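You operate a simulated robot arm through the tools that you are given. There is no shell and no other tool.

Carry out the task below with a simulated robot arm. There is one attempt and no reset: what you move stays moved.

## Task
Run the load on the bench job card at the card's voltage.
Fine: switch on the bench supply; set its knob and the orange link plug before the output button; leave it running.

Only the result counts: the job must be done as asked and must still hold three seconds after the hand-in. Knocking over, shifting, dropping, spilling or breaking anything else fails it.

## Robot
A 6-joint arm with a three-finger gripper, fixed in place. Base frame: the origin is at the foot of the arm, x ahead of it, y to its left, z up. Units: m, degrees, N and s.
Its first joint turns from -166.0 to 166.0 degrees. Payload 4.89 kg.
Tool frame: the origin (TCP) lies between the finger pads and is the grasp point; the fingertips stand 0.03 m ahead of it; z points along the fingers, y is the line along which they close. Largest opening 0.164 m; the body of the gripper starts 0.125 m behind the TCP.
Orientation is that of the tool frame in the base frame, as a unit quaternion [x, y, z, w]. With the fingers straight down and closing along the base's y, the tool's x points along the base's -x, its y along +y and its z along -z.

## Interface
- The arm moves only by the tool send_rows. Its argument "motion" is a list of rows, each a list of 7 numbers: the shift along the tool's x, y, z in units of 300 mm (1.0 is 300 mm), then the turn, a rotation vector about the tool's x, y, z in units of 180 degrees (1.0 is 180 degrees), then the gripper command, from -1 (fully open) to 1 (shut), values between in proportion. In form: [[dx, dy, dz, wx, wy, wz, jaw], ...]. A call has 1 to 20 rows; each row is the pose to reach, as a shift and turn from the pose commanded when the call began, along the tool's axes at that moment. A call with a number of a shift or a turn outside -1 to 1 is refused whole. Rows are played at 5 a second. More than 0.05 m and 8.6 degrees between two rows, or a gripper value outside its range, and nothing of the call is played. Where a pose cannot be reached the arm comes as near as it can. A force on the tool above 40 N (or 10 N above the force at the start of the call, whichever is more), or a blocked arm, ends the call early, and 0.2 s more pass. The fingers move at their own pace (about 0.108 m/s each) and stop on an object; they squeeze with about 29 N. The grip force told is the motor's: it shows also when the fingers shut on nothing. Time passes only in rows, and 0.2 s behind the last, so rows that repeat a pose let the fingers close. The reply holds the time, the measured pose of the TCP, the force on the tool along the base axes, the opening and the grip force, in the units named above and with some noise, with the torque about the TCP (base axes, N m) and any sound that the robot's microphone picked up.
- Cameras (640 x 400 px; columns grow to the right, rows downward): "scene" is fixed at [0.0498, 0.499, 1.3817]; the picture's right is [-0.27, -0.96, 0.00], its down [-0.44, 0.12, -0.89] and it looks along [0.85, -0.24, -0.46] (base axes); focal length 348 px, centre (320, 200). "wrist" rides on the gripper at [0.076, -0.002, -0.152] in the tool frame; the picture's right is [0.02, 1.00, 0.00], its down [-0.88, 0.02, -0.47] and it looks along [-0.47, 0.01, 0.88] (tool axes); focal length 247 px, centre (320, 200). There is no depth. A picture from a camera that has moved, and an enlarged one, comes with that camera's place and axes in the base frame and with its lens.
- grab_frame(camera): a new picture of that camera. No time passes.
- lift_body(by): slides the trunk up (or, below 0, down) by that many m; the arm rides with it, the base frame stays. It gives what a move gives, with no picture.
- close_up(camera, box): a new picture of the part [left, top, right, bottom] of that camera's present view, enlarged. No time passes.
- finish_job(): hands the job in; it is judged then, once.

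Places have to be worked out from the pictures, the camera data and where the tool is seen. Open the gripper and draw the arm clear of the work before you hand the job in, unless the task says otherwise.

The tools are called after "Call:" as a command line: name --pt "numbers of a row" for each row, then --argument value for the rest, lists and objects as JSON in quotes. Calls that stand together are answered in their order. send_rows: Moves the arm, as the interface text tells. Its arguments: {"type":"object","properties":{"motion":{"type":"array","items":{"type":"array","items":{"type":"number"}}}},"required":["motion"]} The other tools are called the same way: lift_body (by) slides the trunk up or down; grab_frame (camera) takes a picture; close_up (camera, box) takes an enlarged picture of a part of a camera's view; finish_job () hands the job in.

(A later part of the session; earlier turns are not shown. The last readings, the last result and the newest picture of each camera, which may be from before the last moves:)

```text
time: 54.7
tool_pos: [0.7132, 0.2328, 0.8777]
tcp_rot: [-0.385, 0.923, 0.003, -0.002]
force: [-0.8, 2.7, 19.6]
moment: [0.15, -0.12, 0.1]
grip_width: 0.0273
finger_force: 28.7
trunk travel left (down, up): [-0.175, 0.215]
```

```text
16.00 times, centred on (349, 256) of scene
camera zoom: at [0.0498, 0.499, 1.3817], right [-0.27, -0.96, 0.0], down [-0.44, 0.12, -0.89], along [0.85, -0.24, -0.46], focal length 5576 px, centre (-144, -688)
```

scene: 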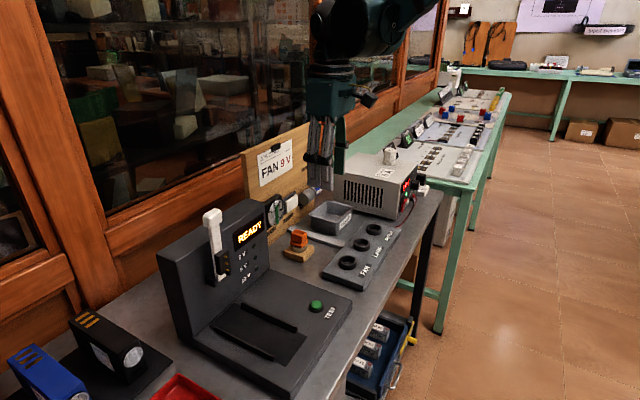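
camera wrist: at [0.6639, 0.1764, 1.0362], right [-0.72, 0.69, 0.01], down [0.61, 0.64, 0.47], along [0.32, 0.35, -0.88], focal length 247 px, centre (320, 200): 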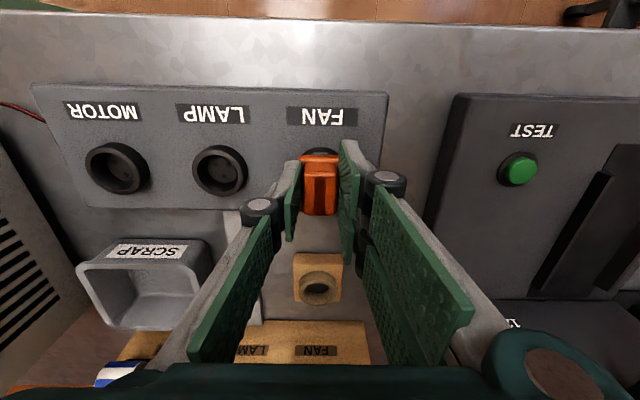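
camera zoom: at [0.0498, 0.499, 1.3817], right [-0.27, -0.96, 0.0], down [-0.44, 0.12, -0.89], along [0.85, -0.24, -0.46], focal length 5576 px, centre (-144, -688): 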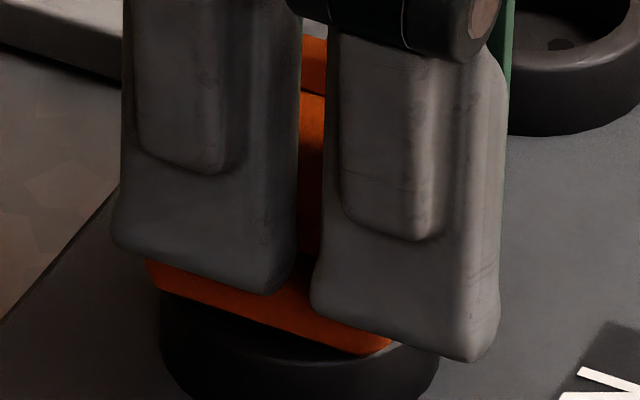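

No change from the wiggle. I'll release and lift away to look at how the plug rests.

Call:
send_rows --pt "0 0 -0.003 0 0 0 0.5" --pt "0 0 -0.003 0 0 0 0.268" --pt "0 0 -0.003 0 0 0 0.268" --pt "0 0 -0.06 0 0 0 0.268" --pt "0 0 -0.18 0 0 0 0.268" --pt "0 0 -0.32 0 0 0 0.268" --pt "0 0 -0.45 0 0 0 0.268" --pt "0 0 -0.45 0 0 0 0.268"

Call:
close_up --camera "scene" --box '[333, 243, 365, 268]'

Call:
grab_frame --camera "wrist"

```text
time: 56.5
tool_pos: [0.7138, 0.2325, 1.0129]
tcp_rot: [-0.384, 0.923, 0.004, -0.003]
force: [-0.7, -0.2, 1.0]
moment: [0.03, -0.07, 0.02]
grip_width: 0.0599
finger_force: 0.1
trunk travel left (down, up): [-0.175, 0.215]
```

```text
16.00 times, centred on (349, 256) of scene
camera zoom: at [0.0498, 0.499, 1.3817], right [-0.27, -0.96, 0.0], down [-0.44, 0.12, -0.89], along [0.85, -0.24, -0.46], focal length 5576 px, centre (-144, -688)
```

zoom: 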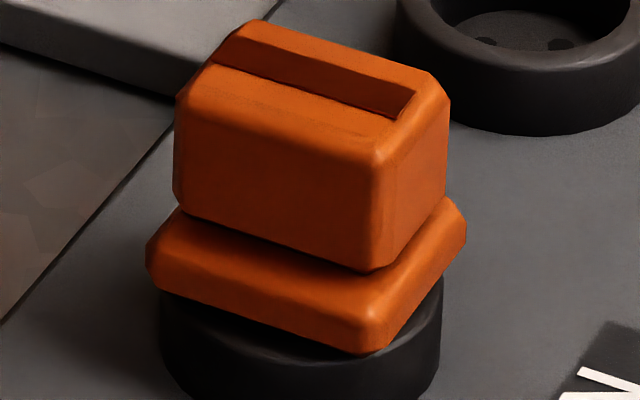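

```text
taken
camera wrist: at [0.6624, 0.1756, 1.1652], right [-0.72, 0.69, 0.01], down [0.61, 0.64, 0.47], along [0.32, 0.35, -0.88], focal length 247 px, centre (320, 200)
```

wrist: 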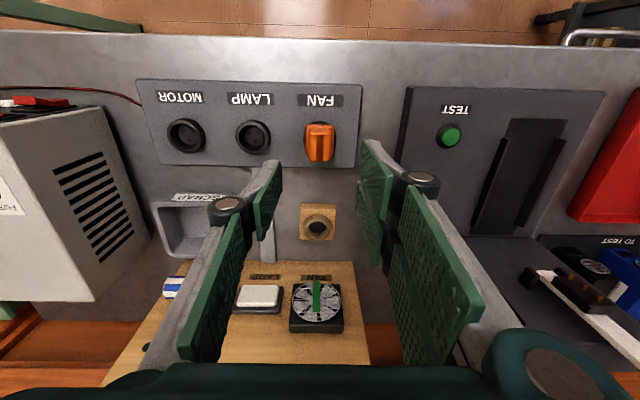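

The plug stands upright on the FAN socket and is centred. To check whether the flange is flush with the rim I need a low-angle view, so I'll swing the tool back to horizontal (also needed for the output button).

Call:
send_rows --pt "0.0364 -0.0334 -0.0273 -0.0321 0 0.0321 0.268" --pt "0.0727 -0.0667 -0.0545 -0.0643 0 0.0643 0.268" --pt "0.1091 -0.1001 -0.0818 -0.0964 0 0.0964 0.268" --pt "0.1455 -0.1335 -0.1091 -0.1286 0 0.1286 0.268" --pt "0.1818 -0.1668 -0.1364 -0.1607 0 0.1607 0.268" --pt "0.2182 -0.2002 -0.1636 -0.1928 0 0.1928 0.268" --pt "0.2545 -0.2335 -0.1909 -0.225 0 0.225 0.268" --pt "0.2909 -0.2669 -0.2182 -0.2571 0 0.2571 0.268" --pt "0.3273 -0.3003 -0.2455 -0.2893 0 0.2893 0.268" --pt "0.3636 -0.3336 -0.2727 -0.3214 0 0.3214 0.268" --pt "0.4 -0.367 -0.3 -0.3536 0 0.3536 0.268"

Call:
send_rows --pt "-0.0215 -0.0407 -0.0427 -0.0321 0 0.0321 0.5" --pt "-0.0431 -0.0815 -0.0855 -0.0643 0 0.0643 0.6" --pt "-0.0646 -0.1222 -0.1282 -0.0964 0 0.0964 0.7" --pt "-0.0862 -0.1629 -0.1709 -0.1286 0 0.1286 0.8" --pt "-0.1077 -0.2036 -0.2136 -0.1607 0 0.1607 1" --pt "-0.1293 -0.2444 -0.2564 -0.1928 0 0.1928 1" --pt "-0.1508 -0.2851 -0.2991 -0.225 0 0.225 1" --pt "-0.1724 -0.3258 -0.3418 -0.2571 0 0.2571 1" --pt "-0.1939 -0.3665 -0.3845 -0.2893 0 0.2893 1" --pt "-0.2155 -0.4073 -0.4273 -0.3214 0 0.3214 1" --pt "-0.237 -0.448 -0.47 -0.3536 0 0.3536 1"

```text
time: 58.9
tool_pos: [0.7091, 0.0697, 1.1019]
tcp_rot: [0.192, 0.843, 0.463, -0.196]
force: [0.6, 1.1, -0.3]
moment: [-0.08, 0.01, 0.04]
grip_width: 0.0599
finger_force: 0.0
trunk travel left (down, up): [-0.175, 0.215]
```

```text
time: 61.3
tool_pos: [0.7319, -0.1358, 1.0521]
tcp_rot: [0.655, 0.269, 0.65, -0.274]
force: [-0.4, 0.0, -0.1]
moment: [0.01, 0.0, 0.03]
grip_width: 0.0
finger_force: 28.6
out of reach, approached as far as the arm can: row 11
trunk travel left (down, up): [-0.175, 0.215]
```

The tool is horizontal again. I'll lower the trunk and take a low-angle look at the plug.

Call:
lift_body --by -0.17

Call:
grab_frame --camera "wrist"

```text
time: 63.3
tool_pos: [0.7313, -0.1339, 0.8833]
tcp_rot: [0.655, 0.27, 0.65, -0.274]
force: [0.6, 0.0, 0.1]
moment: [0.01, -0.03, 0.02]
grip_width: 0.0002
finger_force: 28.9
trunk travel left (down, up): [-0.005, 0.385]
```

```text
taken
camera wrist: at [0.6237, -0.2422, 0.9594], right [0.71, -0.7, 0.01], down [-0.33, -0.35, -0.88], along [0.62, 0.62, -0.48], focal length 247 px, centre (320, 200)
```

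wrist: 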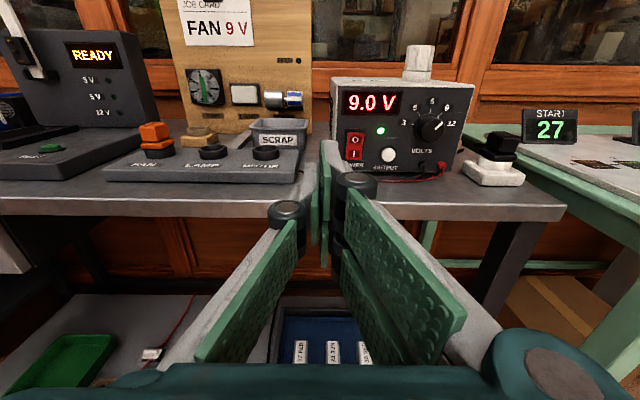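

Zooming in on the plug in its socket from this lower angle.

Call:
close_up --camera "wrist" --box '[130, 110, 190, 170]'

Call:
close_up --camera "wrist" --box '[145, 130, 173, 155]'

```text
6.67 times, centred on (160, 140) of wrist
camera zoom: at [0.6237, -0.2422, 0.9594], right [0.71, -0.7, 0.01], down [-0.33, -0.35, -0.88], along [0.62, 0.62, -0.48], focal length 1646 px, centre (1387, 600)
```

zoom: 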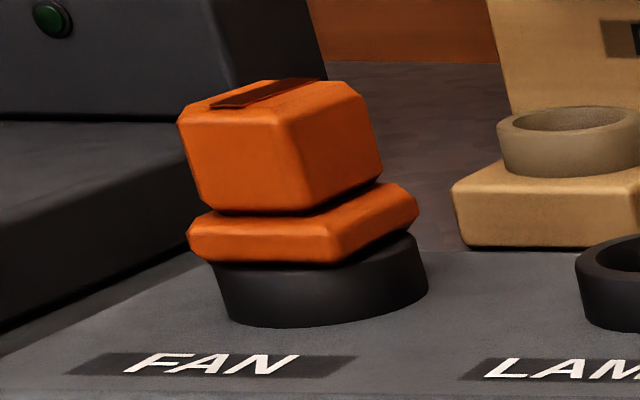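

```text
16.00 times, centred on (159, 142) of wrist
camera zoom: at [0.6237, -0.2422, 0.9594], right [0.71, -0.7, 0.01], down [-0.33, -0.35, -0.88], along [0.62, 0.62, -0.48], focal length 3952 px, centre (2896, 1120)
```

zoom: 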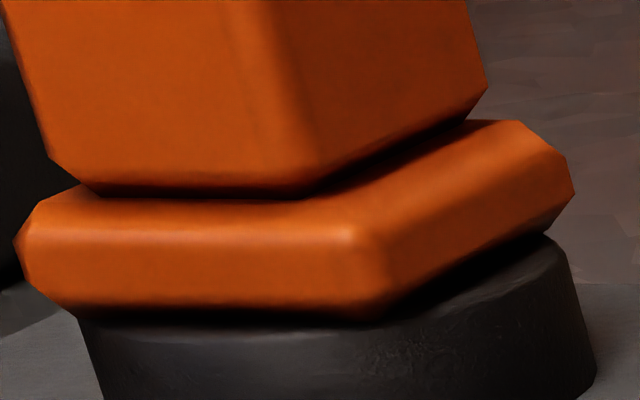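

The flange appears to lie flush on the socket rim. I'll slide sideways to look at it square-on and confirm centring before touching the output.

Call:
send_rows --pt "0 -0.15 0 0 0 0 1" --pt "0 -0.3 0 0 0 0 1" --pt "0 -0.45 0 0 0 0 1" --pt "0 -0.6 0 0 0 0 1" --pt "0 -0.75 0 0 0 0 1" --pt "0 -0.88 0 0 0 0 1" --pt "0 -0.88 0 0 0 0 1"

Call:
grab_frame --camera "wrist"

```text
time: 64.9
tool_pos: [0.5781, 0.032, 0.9952]
tcp_rot: [0.656, 0.27, 0.65, -0.273]
force: [0.2, -0.5, -0.3]
moment: [0.04, -0.02, 0.15]
grip_width: 0.0
finger_force: 28.9
out of reach, approached as far as the arm can: row 1, 2, 3, 4, 5, 6, 7
trunk travel left (down, up): [-0.005, 0.385]
```

```text
taken
camera wrist: at [0.4702, -0.0757, 1.0719], right [0.71, -0.7, 0.01], down [-0.33, -0.35, -0.88], along [0.62, 0.62, -0.48], focal length 247 px, centre (320, 200)
```

wrist: 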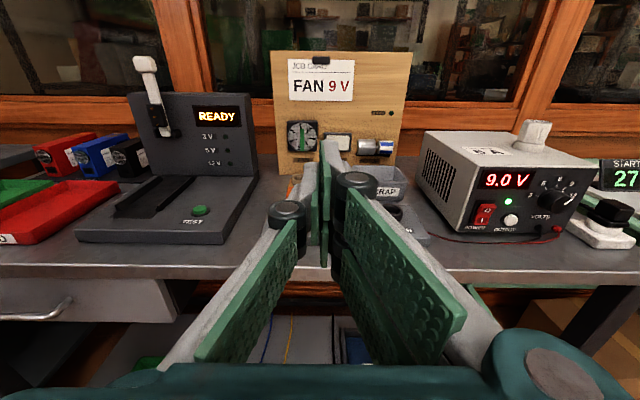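

The fingers hide the plug from here. I'll shift a bit right so it shows beside them.

Call:
send_rows --pt "-0.03 0.15 0 0 0 0 1" --pt "-0.06 0.3 0 0 0 0 1" --pt "-0.06 0.3 0 0 0 0 1"

Call:
grab_frame --camera "wrist"

Call:
close_up --camera "wrist" --box '[210, 150, 300, 240]'

```text
time: 65.7
tool_pos: [0.6418, -0.032, 0.9777]
tcp_rot: [0.655, 0.27, 0.65, -0.275]
force: [0.1, 1.1, -0.4]
moment: [-0.02, 0.05, -0.13]
grip_width: 0.0001
finger_force: 28.9
trunk travel left (down, up): [-0.005, 0.385]
```

```text
taken
camera wrist: at [0.5341, -0.1393, 1.0536], right [0.71, -0.7, 0.01], down [-0.33, -0.35, -0.88], along [0.62, 0.62, -0.48], focal length 247 px, centre (320, 200)
```

wrist: 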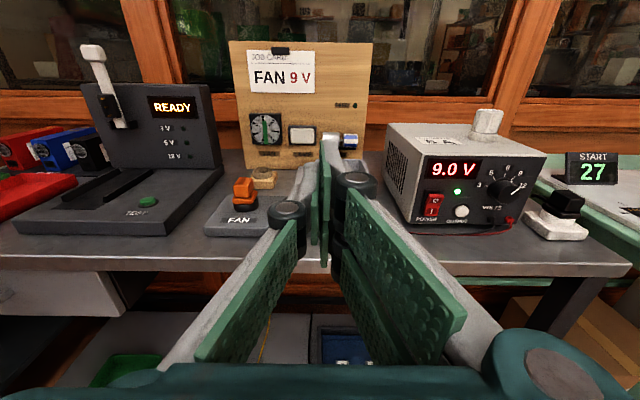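

```text
4.44 times, centred on (255, 195) of wrist
camera zoom: at [0.5341, -0.1393, 1.0536], right [0.71, -0.7, 0.01], down [-0.33, -0.35, -0.88], along [0.62, 0.62, -0.48], focal length 1098 px, centre (609, 222)
```

zoom: 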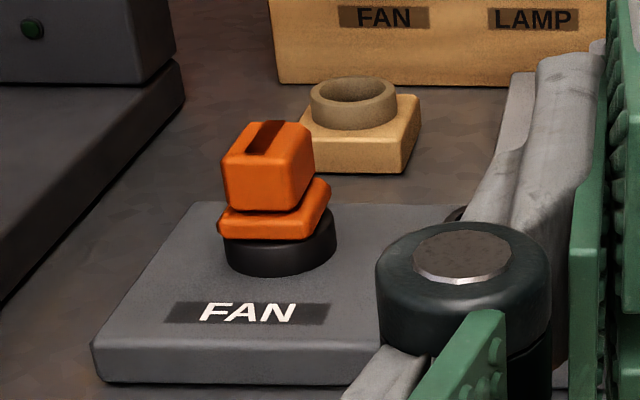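

Call:
close_up --camera "wrist" --box '[228, 170, 264, 208]'

```text
10.53 times, centred on (246, 189) of wrist
camera zoom: at [0.5341, -0.1393, 1.0536], right [0.71, -0.7, 0.01], down [-0.33, -0.35, -0.88], along [0.62, 0.62, -0.48], focal length 2600 px, centre (1099, 316)
```

zoom: 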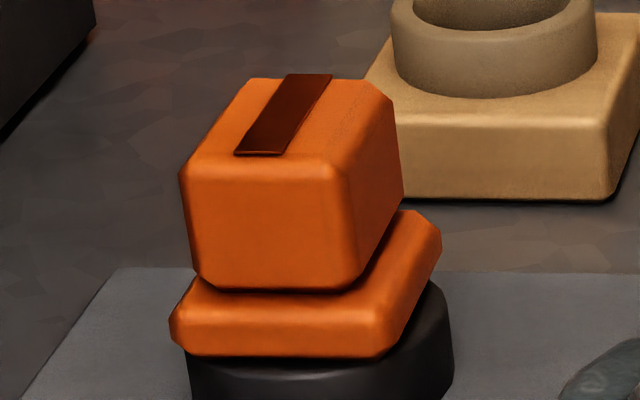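

I'll zoom further into the flange-to-rim boundary, since there may be a small gap.

Call:
close_up --camera "wrist" --box '[230, 193, 264, 215]'

Call:
close_up --camera "scene" --box '[335, 250, 362, 272]'

```text
16.00 times, centred on (247, 204) of wrist
camera zoom: at [0.5341, -0.1393, 1.0536], right [0.71, -0.7, 0.01], down [-0.33, -0.35, -0.88], along [0.62, 0.62, -0.48], focal length 3952 px, centre (1488, 136)
```

zoom: 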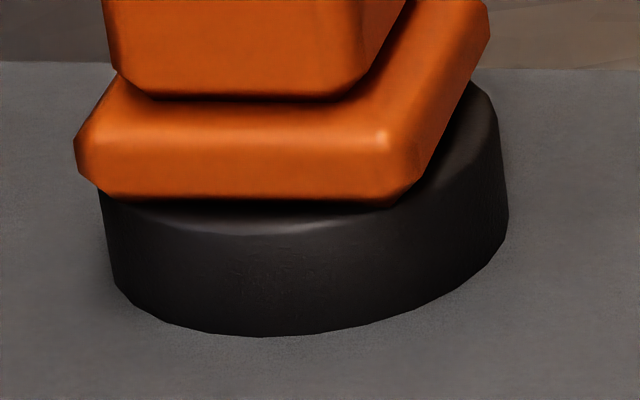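

```text
16.00 times, centred on (348, 261) of scene
camera zoom: at [0.0498, 0.499, 1.3817], right [-0.27, -0.96, 0.0], down [-0.44, 0.12, -0.89], along [0.85, -0.24, -0.46], focal length 5576 px, centre (-136, -776)
```

zoom: 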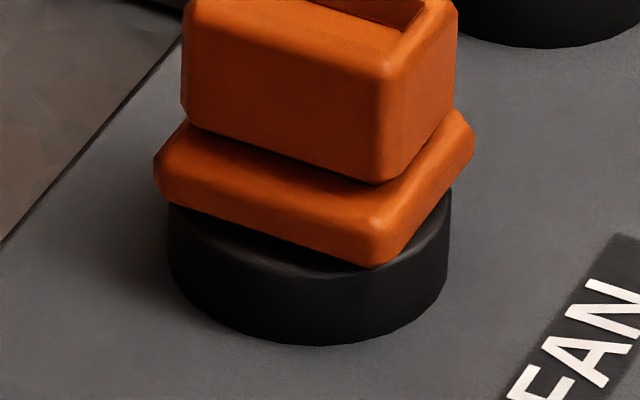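

The view suggests a small gap of 2–3 mm between flange and rim, and the plug about 1–1.5 mm off centre, so I don't want to press OUTPUT yet. I'll go back over the socket with the camera looking straight down to measure centring accurately.

Call:
lift_body --by 0.17

Call:
send_rows --pt "-0.0091 -0.0091 0.0212 0.0321 0 -0.0321 1" --pt "-0.0182 -0.0182 0.0424 0.0643 0 -0.0643 1" --pt "-0.0273 -0.0273 0.0635 0.0964 0 -0.0964 1" --pt "-0.0364 -0.0364 0.0847 0.1286 0 -0.1286 1" --pt "-0.0455 -0.0455 0.1059 0.1607 0 -0.1607 1" --pt "-0.0545 -0.0545 0.1271 0.1928 0 -0.1928 1" --pt "-0.0636 -0.0636 0.1483 0.225 0 -0.225 1" --pt "-0.0727 -0.0727 0.1695 0.2571 0 -0.2571 1" --pt "-0.0818 -0.0818 0.1906 0.2893 0 -0.2893 1" --pt "-0.0909 -0.0909 0.2118 0.3214 0 -0.3214 1" --pt "-0.1 -0.1 0.233 0.3536 0 -0.3536 1"

Call:
send_rows --pt "-0.0279 0.0343 0.0752 0.0321 0 -0.0321 0.8" --pt "-0.0558 0.0685 0.1504 0.0643 0 -0.0643 0.6" --pt "-0.0837 0.1028 0.2255 0.0964 0 -0.0964 0.4" --pt "-0.1116 0.1371 0.3007 0.1286 0 -0.1286 0.268" --pt "-0.1395 0.1714 0.3759 0.1607 0 -0.1607 0.268" --pt "-0.1675 0.2056 0.4511 0.1928 0 -0.1928 0.268" --pt "-0.1954 0.2399 0.5263 0.225 0 -0.225 0.268" --pt "-0.2233 0.2742 0.6015 0.2571 0 -0.2571 0.268" --pt "-0.2512 0.3085 0.6766 0.2893 0 -0.2893 0.268" --pt "-0.2791 0.3427 0.7518 0.3214 0 -0.3214 0.268" --pt "-0.307 0.377 0.827 0.3536 0 -0.3536 0.268" --pt "-0.307 0.377 0.827 0.3536 0 -0.3536 0.268"

Call:
grab_frame --camera "wrist"

```text
time: 67.6
tool_pos: [0.6426, -0.0318, 1.1465]
tcp_rot: [0.654, 0.271, 0.651, -0.274]
force: [-1.3, 0.8, 0.8]
moment: [-0.02, -0.01, 0.02]
grip_width: 0.0001
finger_force: 28.7
trunk travel left (down, up): [-0.175, 0.215]
```

```text
time: 70.0
tool_pos: [0.6683, 0.0388, 1.1175]
tcp_rot: [0.19, 0.844, 0.462, -0.196]
force: [-0.2, -0.9, 0.4]
moment: [0.06, -0.03, -0.05]
grip_width: 0.0
finger_force: 28.8
trunk travel left (down, up): [-0.175, 0.215]
```

```text
time: 72.6
tool_pos: [0.7658, 0.2945, 1.0262]
tcp_rot: [-0.387, 0.922, 0.003, -0.003]
force: [0.5, -1.0, 0.2]
moment: [-0.05, -0.02, 0.04]
grip_width: 0.0602
finger_force: 0.1
trunk travel left (down, up): [-0.175, 0.215]
```

```text
taken
camera wrist: at [0.7147, 0.2386, 1.1785], right [-0.73, 0.69, 0.01], down [0.61, 0.64, 0.47], along [0.32, 0.35, -0.88], focal length 247 px, centre (320, 200)
```

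wrist: 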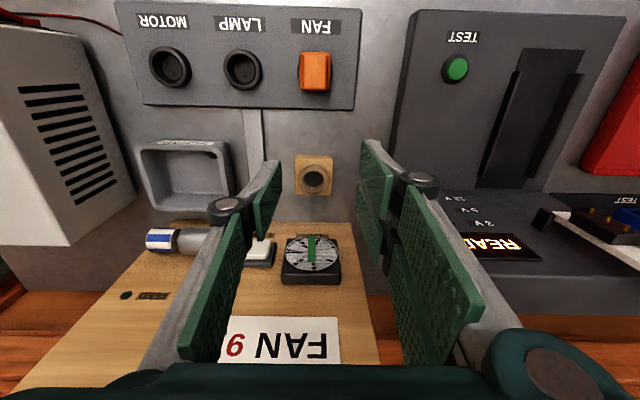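

The plug is seen nearly straight down at (315,70). Zooming in.

Call:
close_up --camera "wrist" --box '[295, 50, 335, 90]'

Call:
close_up --camera "wrist" --box '[220, 35, 270, 100]'

```text
10.00 times, centred on (315, 70) of wrist
camera zoom: at [0.7147, 0.2386, 1.1785], right [-0.73, 0.69, 0.01], down [0.61, 0.64, 0.47], along [0.32, 0.35, -0.88], focal length 2470 px, centre (370, 1500)
```

zoom: 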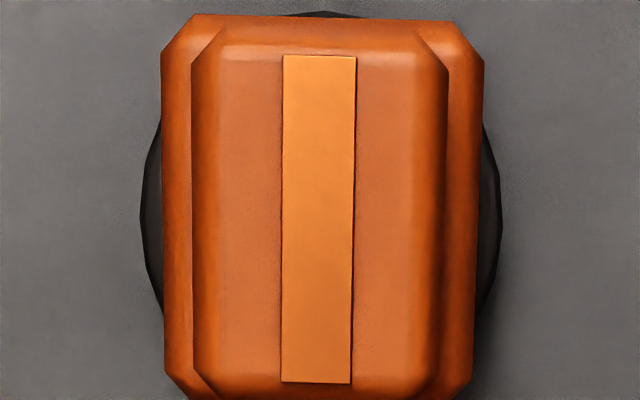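

```text
6.15 times, centred on (245, 68) of wrist
camera zoom: at [0.7147, 0.2386, 1.1785], right [-0.73, 0.69, 0.01], down [0.61, 0.64, 0.47], along [0.32, 0.35, -0.88], focal length 1520 px, centre (782, 1015)
```

zoom: 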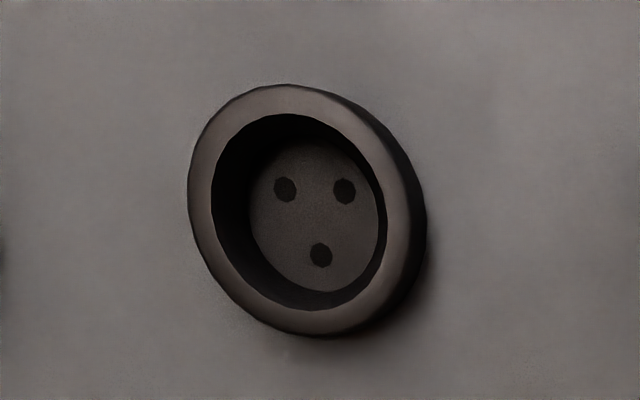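

In u the plug is centred within about 0.3 mm. I'll get a taller crop to compare front and back margins in v.

Call:
close_up --camera "wrist" --box '[283, 42, 347, 102]'

Call:
close_up --camera "wrist" --box '[295, 65, 335, 105]'

```text
6.67 times, centred on (315, 72) of wrist
camera zoom: at [0.7147, 0.2386, 1.1785], right [-0.73, 0.69, 0.01], down [0.61, 0.64, 0.47], along [0.32, 0.35, -0.88], focal length 1646 px, centre (353, 1053)
```

zoom: 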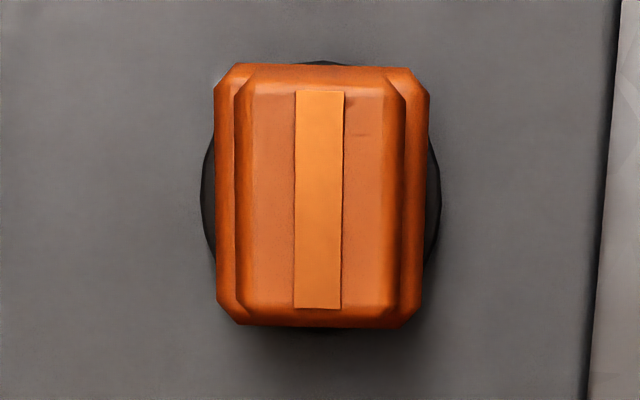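

```text
10.00 times, centred on (315, 85) of wrist
camera zoom: at [0.7147, 0.2386, 1.1785], right [-0.73, 0.69, 0.01], down [0.61, 0.64, 0.47], along [0.32, 0.35, -0.88], focal length 2470 px, centre (370, 1350)
```

zoom: 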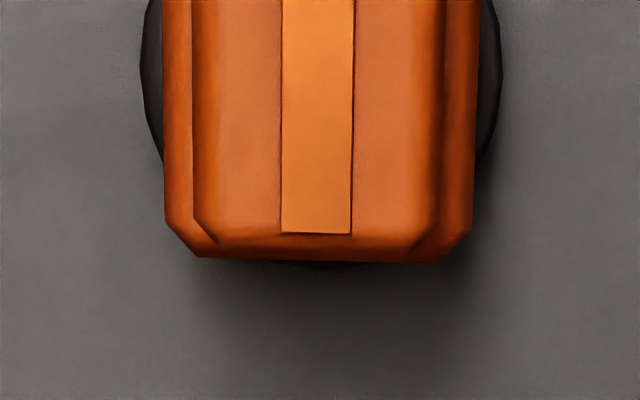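

The top view shows the plug centred on the ring within about 0.2 mm and square to it, so my side-view offset was perspective. To make sure it is fully home, I'll press down on the handle top with closed fingertips.

Call:
send_rows --pt "0.08 -0.007 0.02 0 0 0 1" --pt "0.16 -0.014 0.06 0 0 0 1" --pt "0.244 -0.022 0.1 0 0 0 1" --pt "0.244 -0.022 0.2 0 0 0 1" --pt "0.244 -0.022 0.3 0 0 0 1" --pt "0.244 -0.022 0.3 0 0 0 1"

Call:
close_up --camera "scene" --box '[325, 220, 375, 270]'

Call:
grab_frame --camera "wrist"

```text
time: 74.0
tool_pos: [0.7183, 0.238, 0.9357]
tcp_rot: [-0.385, 0.923, 0.003, -0.003]
force: [1.1, -0.2, -0.1]
moment: [0.0, 0.09, 0.02]
grip_width: 0.0003
finger_force: 29.0
trunk travel left (down, up): [-0.175, 0.215]
```

```text
8.00 times, centred on (350, 245) of scene
camera zoom: at [0.0498, 0.499, 1.3817], right [-0.27, -0.96, 0.0], down [-0.44, 0.12, -0.89], along [0.85, -0.24, -0.46], focal length 2788 px, centre (80, -160)
```

zoom: 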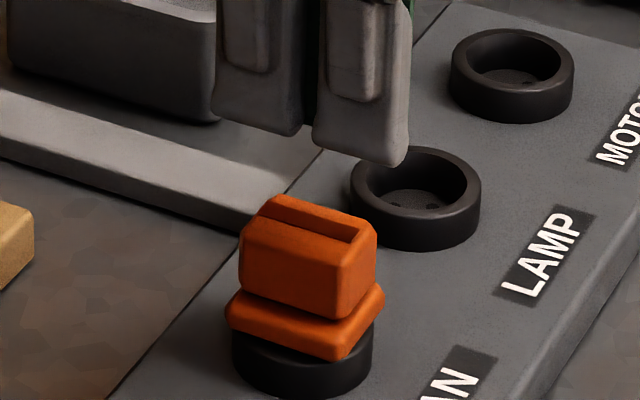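

```text
taken
camera wrist: at [0.6681, 0.1822, 1.0881], right [-0.73, 0.69, 0.01], down [0.61, 0.64, 0.47], along [0.32, 0.35, -0.88], focal length 247 px, centre (320, 200)
```

wrist: 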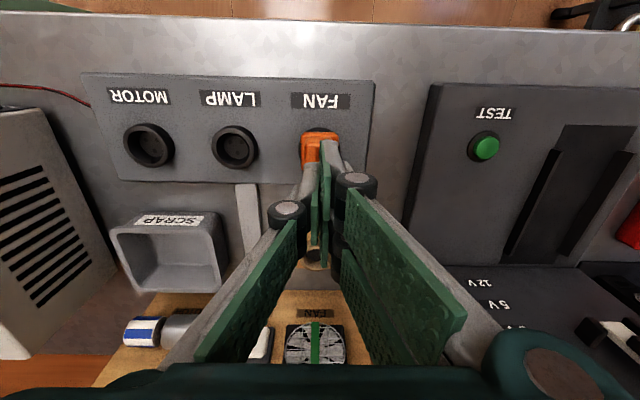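

The fingertips are above the handle. Descending gently to press.

Call:
send_rows --pt "0 0 0.03 0 0 0 1" --pt "0 0 0.05 0 0 0 1" --pt "0 0 0.06 0 0 0 1" --pt "0 0 0.066 0 0 0 1" --pt "0 0 0.072 0 0 0 1" --pt "0 0 0.078 0 0 0 1" --pt "0 0 0.084 0 0 0 1" --pt "0 0 0.09 0 0 0 1"

Call:
close_up --camera "scene" --box '[333, 243, 365, 268]'

```text
time: 75.8
tool_pos: [0.7198, 0.2381, 0.9103]
tcp_rot: [-0.386, 0.923, 0.004, -0.003]
force: [1.2, 0.8, 0.1]
moment: [-0.01, 0.0, 0.01]
grip_width: 0.0
finger_force: 29.2
trunk travel left (down, up): [-0.175, 0.215]
```

```text
16.00 times, centred on (349, 256) of scene
camera zoom: at [0.0498, 0.499, 1.3817], right [-0.27, -0.96, 0.0], down [-0.44, 0.12, -0.89], along [0.85, -0.24, -0.46], focal length 5576 px, centre (-144, -688)
```

zoom: 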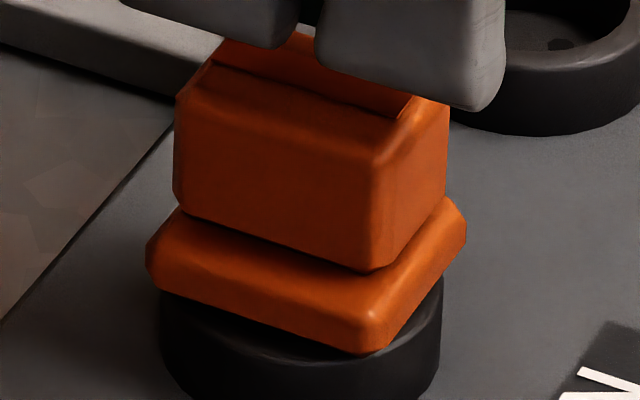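

Not yet in contact; I'll continue down in 1 mm steps.

Call:
send_rows --pt "0 0 0.004 0 0 0 1" --pt "0 0 0.008 0 0 0 1" --pt "0 0 0.012 0 0 0 1" --pt "0 0 0.015 0 0 0 1" --pt "0 0 0.018 0 0 0 1" --pt "0 0 0.021 0 0 0 1" --pt "0 0 0.024 0 0 0 1" --pt "0 0 0.027 0 0 0 1" --pt "0 0 0.03 0 0 0 1" --pt "0 0 0.033 0 0 0 1" --pt "0 0 0.036 0 0 0 1"

Call:
close_up --camera "scene" --box '[333, 243, 365, 268]'

```text
time: 78.2
tool_pos: [0.7188, 0.2375, 0.9005]
tcp_rot: [-0.384, 0.923, 0.003, -0.002]
force: [5.1, 2.5, 27.3]
moment: [0.12, -0.21, 0.0]
grip_width: 0.006
finger_force: 28.9
trunk travel left (down, up): [-0.175, 0.215]
```

```text
16.00 times, centred on (349, 256) of scene
camera zoom: at [0.0498, 0.499, 1.3817], right [-0.27, -0.96, 0.0], down [-0.44, 0.12, -0.89], along [0.85, -0.24, -0.46], focal length 5576 px, centre (-144, -688)
```

zoom: 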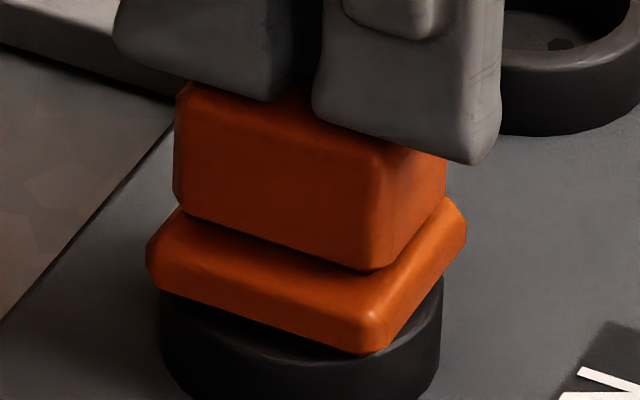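

The plug didn't move under 27 N, so it is bottomed out in the socket. I'll lift off straight up and verify that it stays put.

Call:
send_rows --pt "0 0 -0.01 0 0 0 1" --pt "0 0 -0.04 0 0 0 1" --pt "0 0 -0.12 0 0 0 1" --pt "0 0 -0.25 0 0 0 1" --pt "0 0 -0.38 0 0 0 1" --pt "0 0 -0.45 0 0 0 1"

Call:
close_up --camera "scene" --box '[333, 243, 365, 268]'

```text
time: 79.6
tool_pos: [0.7186, 0.2383, 1.0344]
tcp_rot: [-0.385, 0.923, 0.004, -0.003]
force: [0.9, 1.1, -0.3]
moment: [-0.02, -0.02, 0.02]
grip_width: 0.0
finger_force: 28.8
trunk travel left (down, up): [-0.175, 0.215]
```

```text
16.00 times, centred on (349, 256) of scene
camera zoom: at [0.0498, 0.499, 1.3817], right [-0.27, -0.96, 0.0], down [-0.44, 0.12, -0.89], along [0.85, -0.24, -0.46], focal length 5576 px, centre (-144, -688)
```

zoom: 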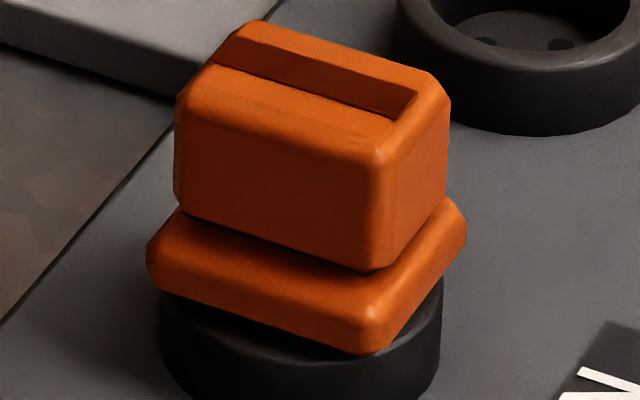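

The plug is undisturbed. Now I'll swing back to the horizontal pose for the OUTPUT button.

Call:
send_rows --pt "0.0382 -0.0334 -0.02 -0.0321 0 0.0321 1" --pt "0.0764 -0.0667 -0.04 -0.0643 0 0.0643 1" --pt "0.1145 -0.1001 -0.06 -0.0964 0 0.0964 1" --pt "0.1527 -0.1335 -0.08 -0.1286 0 0.1286 1" --pt "0.1909 -0.1668 -0.1 -0.1607 0 0.1607 1" --pt "0.2291 -0.2002 -0.12 -0.1928 0 0.1928 1" --pt "0.2673 -0.2335 -0.14 -0.225 0 0.225 1" --pt "0.3055 -0.2669 -0.16 -0.2571 0 0.2571 1" --pt "0.3436 -0.3003 -0.18 -0.2893 0 0.2893 1" --pt "0.3818 -0.3336 -0.2 -0.3214 0 0.3214 1" --pt "0.42 -0.367 -0.22 -0.3536 0 0.3536 1"

Call:
send_rows --pt "-0.0368 -0.0343 -0.0489 -0.0321 0 0.0321 1" --pt "-0.0736 -0.0685 -0.0978 -0.0643 0 0.0643 1" --pt "-0.1105 -0.1028 -0.1467 -0.0964 0 0.0964 1" --pt "-0.1473 -0.1371 -0.1956 -0.1286 0 0.1286 1" --pt "-0.1841 -0.1714 -0.2445 -0.1607 0 0.1607 1" --pt "-0.2209 -0.2056 -0.2935 -0.1928 0 0.1928 1" --pt "-0.2577 -0.2399 -0.3424 -0.225 0 0.225 1" --pt "-0.2945 -0.2742 -0.3913 -0.2571 0 0.2571 1" --pt "-0.3314 -0.3085 -0.4402 -0.2893 0 0.2893 1" --pt "-0.3682 -0.3427 -0.4891 -0.3214 0 0.3214 1" --pt "-0.405 -0.377 -0.538 -0.3536 0 0.3536 1"

Call:
lift_body --by -0.17

Call:
grab_frame --camera "wrist"

```text
time: 82.0
tool_pos: [0.7095, 0.0725, 1.1]
tcp_rot: [0.191, 0.843, 0.462, -0.197]
force: [-0.3, 1.0, 1.1]
moment: [-0.07, 0.02, 0.02]
grip_width: 0.0
finger_force: 29.5
trunk travel left (down, up): [-0.175, 0.215]
```

```text
time: 84.4
tool_pos: [0.7826, -0.1405, 1.0389]
tcp_rot: [0.655, 0.27, 0.65, -0.275]
force: [0.4, -0.1, -0.6]
moment: [0.02, -0.03, -0.02]
grip_width: 0.0004
finger_force: 29.1
trunk travel left (down, up): [-0.175, 0.215]
```

```text
time: 86.3
tool_pos: [0.7812, -0.1411, 0.8675]
tcp_rot: [0.655, 0.27, 0.651, -0.274]
force: [0.7, 0.9, -0.4]
moment: [0.02, -0.01, 0.02]
grip_width: 0.0
finger_force: 28.9
trunk travel left (down, up): [-0.005, 0.385]
```

```text
taken
camera wrist: at [0.6743, -0.2487, 0.9453], right [0.71, -0.7, 0.01], down [-0.33, -0.35, -0.88], along [0.62, 0.62, -0.48], focal length 247 px, centre (320, 200)
```

wrist: 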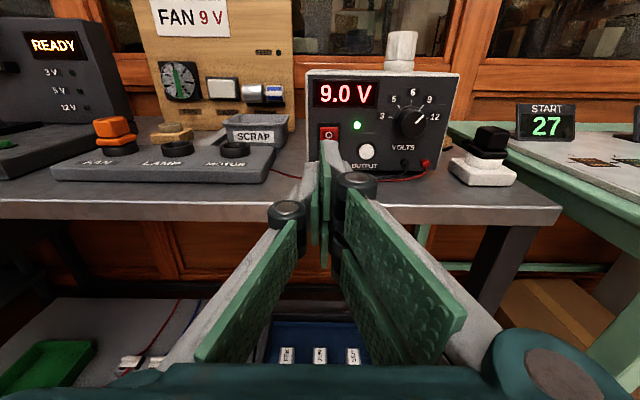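

Button located at about u=0.719, z=0.8455. I'll stage the closed fingertips in front of it.

Call:
send_rows --pt "-0.0733 0.11 0.06 0 0 0 1" --pt "-0.0733 0.2227 0.13 0 0 0 1" --pt "-0.0733 0.2227 0.25 0 0 0 1" --pt "-0.0733 0.2227 0.36 0 0 0 1" --pt "-0.0733 0.2227 0.36 0 0 0 1"

Call:
grab_frame --camera "wrist"

Call:
close_up --camera "scene" --box '[370, 150, 470, 230]'

```text
time: 87.5
tool_pos: [0.9056, -0.1113, 0.8459]
tcp_rot: [0.655, 0.27, 0.65, -0.274]
force: [0.1, 0.2, 0.4]
moment: [0.01, 0.01, 0.03]
grip_width: 0.0001
finger_force: 28.8
trunk travel left (down, up): [-0.005, 0.385]
```

```text
taken
camera wrist: at [0.7978, -0.2187, 0.9227], right [0.71, -0.7, 0.01], down [-0.33, -0.35, -0.88], along [0.62, 0.62, -0.48], focal length 247 px, centre (320, 200)
```

wrist: 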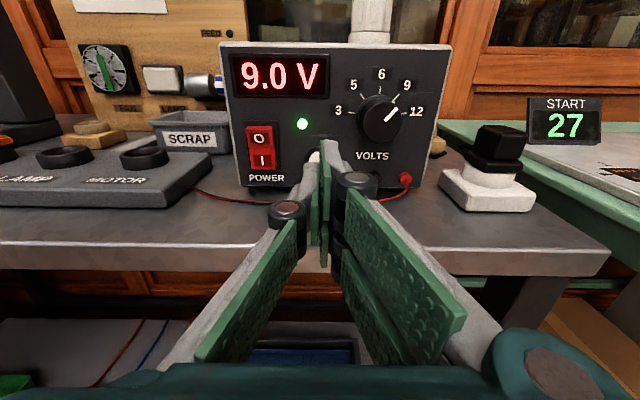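

```text
5.00 times, centred on (420, 190) of scene
camera zoom: at [0.0498, 0.499, 1.3817], right [-0.27, -0.96, 0.0], down [-0.44, 0.12, -0.89], along [0.85, -0.24, -0.46], focal length 1743 px, centre (-180, 250)
```

zoom: 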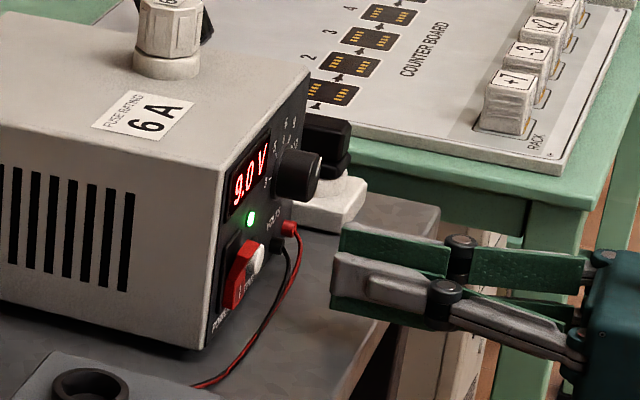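

Aligned with the button. Pressing slowly, then I'll check the reading.

Call:
send_rows --pt "0 0 0.06 0 0 0 1" --pt "0 0 0.1 0 0 0 1" --pt "0 0 0.11 0 0 0 1" --pt "0 0 0.12 0 0 0 1" --pt "0 0 0.13 0 0 0 1"

Call:
close_up --camera "scene" --box '[370, 150, 470, 230]'

Call:
grab_frame --camera "wrist"

```text
time: 88.7
tool_pos: [0.9319, -0.0841, 0.8458]
tcp_rot: [0.655, 0.27, 0.651, -0.274]
force: [-0.1, 0.1, -0.6]
moment: [0.01, -0.01, 0.02]
grip_width: 0.0
finger_force: 28.3
trunk travel left (down, up): [-0.005, 0.385]
```

```text
5.00 times, centred on (420, 190) of scene
camera zoom: at [0.0498, 0.499, 1.3817], right [-0.27, -0.96, 0.0], down [-0.44, 0.12, -0.89], along [0.85, -0.24, -0.46], focal length 1743 px, centre (-180, 250)
```

zoom: 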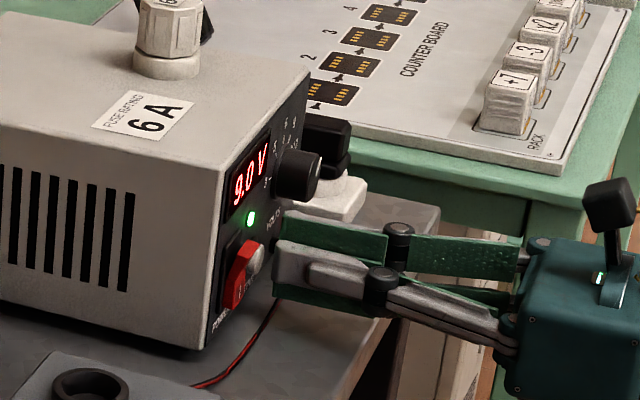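

```text
taken
camera wrist: at [0.8249, -0.1912, 0.9219], right [0.71, -0.7, 0.01], down [-0.33, -0.35, -0.88], along [0.62, 0.62, -0.48], focal length 247 px, centre (320, 200)
```

wrist: 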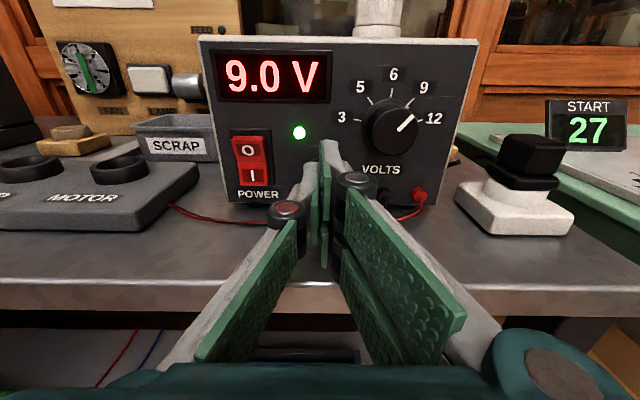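

Tip at v≈0.63 with no contact yet. Continuing in 1.5 mm steps.

Call:
send_rows --pt "0 0 0.005 0 0 0 1" --pt "0 0 0.01 0 0 0 1" --pt "0 0 0.015 0 0 0 1" --pt "0 0 0.02 0 0 0 1"

Call:
grab_frame --camera "wrist"

Call:
close_up --camera "scene" --box '[240, 150, 350, 230]'

```text
time: 89.7
tool_pos: [0.9361, -0.0799, 0.8447]
tcp_rot: [0.655, 0.27, 0.651, -0.274]
force: [0.5, -0.2, -0.4]
moment: [0.01, 0.03, 0.04]
grip_width: 0.0004
finger_force: 29.0
trunk travel left (down, up): [-0.005, 0.385]
```

```text
taken
camera wrist: at [0.8292, -0.187, 0.9221], right [0.71, -0.7, 0.01], down [-0.33, -0.35, -0.88], along [0.62, 0.62, -0.48], focal length 247 px, centre (320, 200)
```

wrist: 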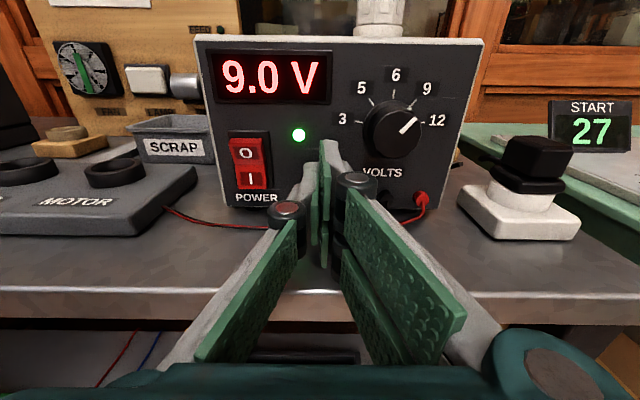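

```text
5.00 times, centred on (295, 190) of scene
camera zoom: at [0.0498, 0.499, 1.3817], right [-0.27, -0.96, 0.0], down [-0.44, 0.12, -0.89], along [0.85, -0.24, -0.46], focal length 1743 px, centre (445, 250)
```

zoom: 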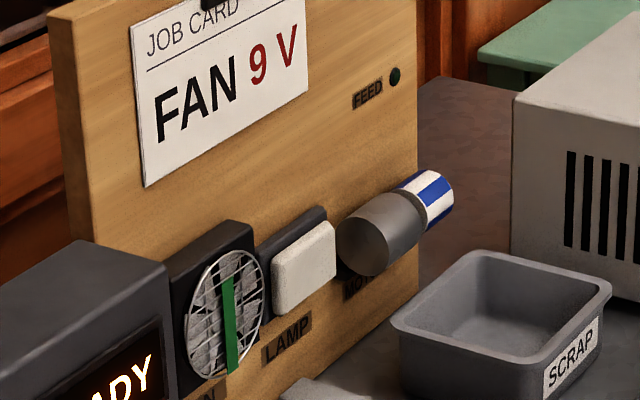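

Still no contact force and the FEED lamp is dark. Continuing further by 1 mm steps.

Call:
send_rows --pt "0 0 0.004 0 0 0 1" --pt "0 0 0.008 0 0 0 1" --pt "0 0 0.012 0 0 0 1" --pt "0 0 0.016 0 0 0 1"

Call:
grab_frame --camera "wrist"

Call:
close_up --camera "scene" --box '[240, 150, 350, 230]'

Call:
close_up --camera "scene" --box '[390, 170, 440, 220]'

```text
time: 90.7
tool_pos: [0.9396, -0.0764, 0.8455]
tcp_rot: [0.655, 0.27, 0.651, -0.274]
force: [-1.1, -0.9, -0.5]
moment: [0.05, -0.02, -0.04]
grip_width: 0.0062
finger_force: 44.9
trunk travel left (down, up): [-0.005, 0.385]
```

```text
taken
camera wrist: at [0.8324, -0.1837, 0.9221], right [0.71, -0.7, 0.01], down [-0.33, -0.35, -0.88], along [0.62, 0.62, -0.48], focal length 247 px, centre (320, 200)
```

wrist: 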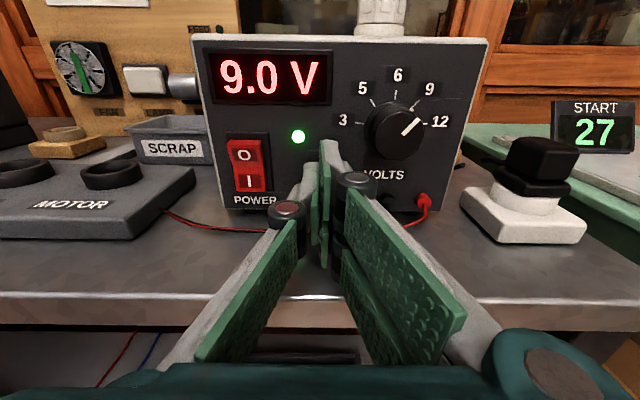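

```text
5.00 times, centred on (295, 190) of scene
camera zoom: at [0.0498, 0.499, 1.3817], right [-0.27, -0.96, 0.0], down [-0.44, 0.12, -0.89], along [0.85, -0.24, -0.46], focal length 1743 px, centre (445, 250)
```

zoom: 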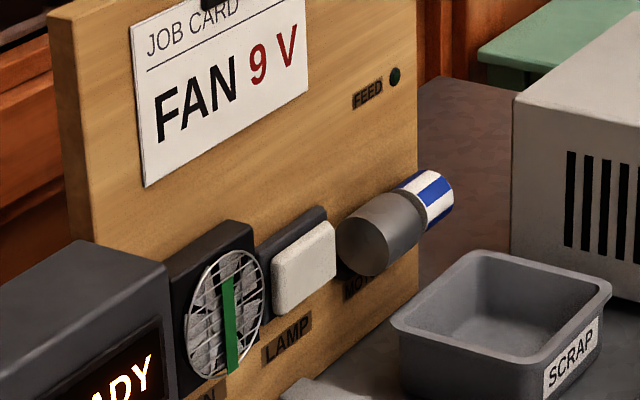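

```text
8.00 times, centred on (415, 195) of scene
camera zoom: at [0.0498, 0.499, 1.3817], right [-0.27, -0.96, 0.0], down [-0.44, 0.12, -0.89], along [0.85, -0.24, -0.46], focal length 2788 px, centre (-440, 240)
```

zoom: 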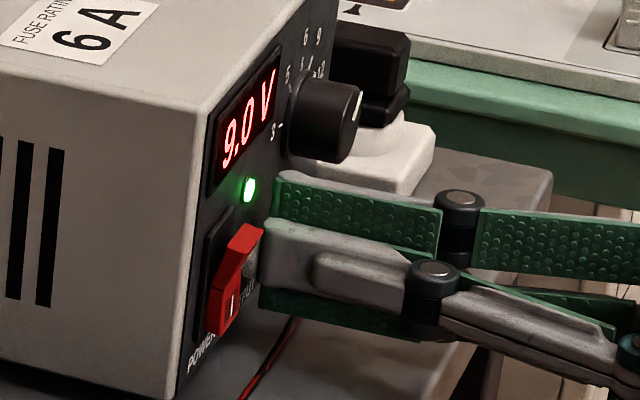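

The fingers were spread 6 mm, so the rounded button wedged between the fingertips instead of being pushed. I'll back off and check the state.

Call:
send_rows --pt "0 0 -0.03 0 0 0 1" --pt "0 0 -0.1 0 0 0 1" --pt "0 0 -0.2 0 0 0 1" --pt "0 0 -0.2 0 0 0 1"

Call:
grab_frame --camera "wrist"

Call:
close_up --camera "scene" --box '[390, 170, 440, 220]'

Call:
close_up --camera "scene" --box '[240, 150, 350, 230]'

```text
time: 91.7
tool_pos: [0.8966, -0.1198, 0.8456]
tcp_rot: [0.654, 0.271, 0.65, -0.275]
force: [1.0, 0.9, 0.1]
moment: [-0.01, -0.02, -0.03]
grip_width: 0.0
finger_force: 44.8
trunk travel left (down, up): [-0.005, 0.385]
```

```text
taken
camera wrist: at [0.7893, -0.2265, 0.9225], right [0.71, -0.7, 0.01], down [-0.33, -0.35, -0.88], along [0.62, 0.62, -0.48], focal length 247 px, centre (320, 200)
```

wrist: 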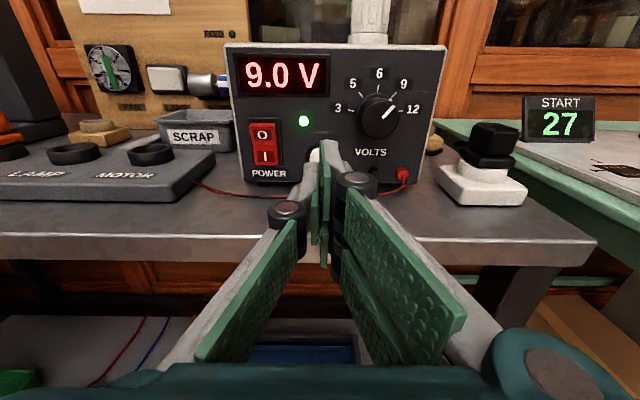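

```text
8.00 times, centred on (415, 195) of scene
camera zoom: at [0.0498, 0.499, 1.3817], right [-0.27, -0.96, 0.0], down [-0.44, 0.12, -0.89], along [0.85, -0.24, -0.46], focal length 2788 px, centre (-440, 240)
```

zoom: 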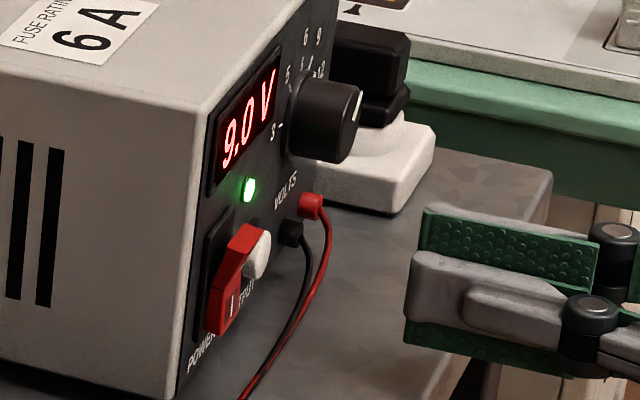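

```text
5.00 times, centred on (295, 190) of scene
camera zoom: at [0.0498, 0.499, 1.3817], right [-0.27, -0.96, 0.0], down [-0.44, 0.12, -0.89], along [0.85, -0.24, -0.46], focal length 1743 px, centre (445, 250)
```

zoom: 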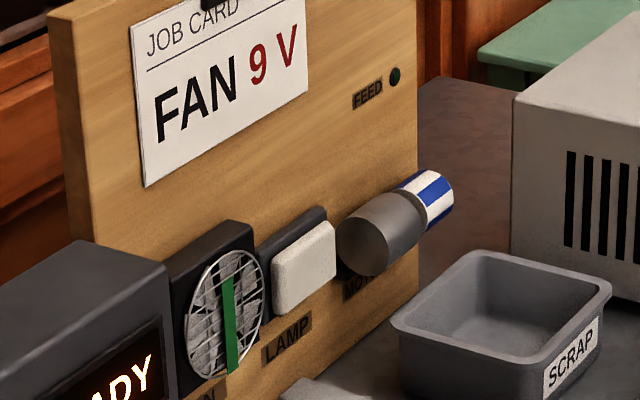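

The button still stands out and the output is off. I'll shift 6 mm to +u so the left fingertip's flat face meets the button, and press again.

Call:
send_rows --pt "0 0.02 0 0 0 0 1" --pt "0 0.02 0.1 0 0 0 1" --pt "0 0.02 0.14 0 0 0 1" --pt "0 0.02 0.16 0 0 0 1" --pt "0 0.02 0.17 0 0 0 1" --pt "0 0.02 0.175 0 0 0 1" --pt "0 0.02 0.18 0 0 0 1" --pt "0 0.02 0.185 0 0 0 1" --pt "0 0.02 0.19 0 0 0 1" --pt "0 0.02 0.195 0 0 0 1" --pt "0 0.02 0.2 0 0 0 1"

Call:
grab_frame --camera "wrist"

Call:
close_up --camera "scene" --box '[240, 150, 350, 230]'

```text
time: 94.1
tool_pos: [0.9449, -0.0801, 0.8444]
tcp_rot: [0.655, 0.27, 0.65, -0.274]
force: [-0.3, -0.3, 0.0]
moment: [0.01, 0.01, 0.02]
grip_width: 0.0062
finger_force: 45.1
trunk travel left (down, up): [-0.005, 0.385]
```

```text
taken
camera wrist: at [0.8371, -0.1877, 0.922], right [0.71, -0.7, 0.01], down [-0.33, -0.35, -0.88], along [0.62, 0.62, -0.48], focal length 247 px, centre (320, 200)
```

wrist: 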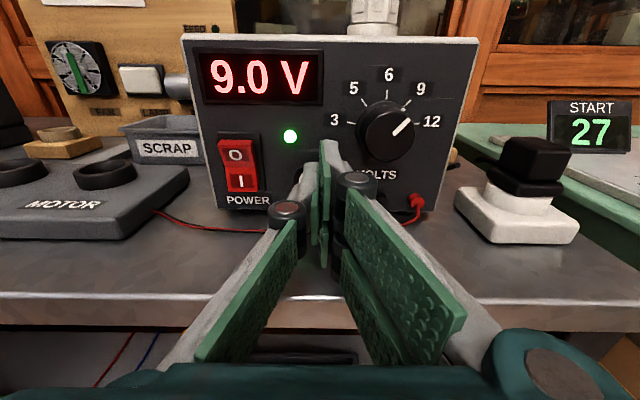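

```text
5.00 times, centred on (295, 190) of scene
camera zoom: at [0.0498, 0.499, 1.3817], right [-0.27, -0.96, 0.0], down [-0.44, 0.12, -0.89], along [0.85, -0.24, -0.46], focal length 1743 px, centre (445, 250)
```

zoom: 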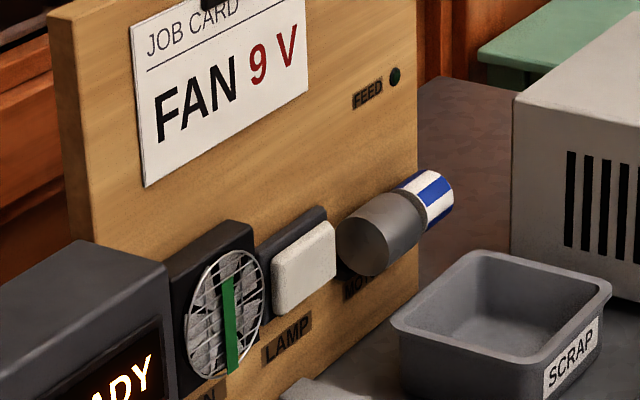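

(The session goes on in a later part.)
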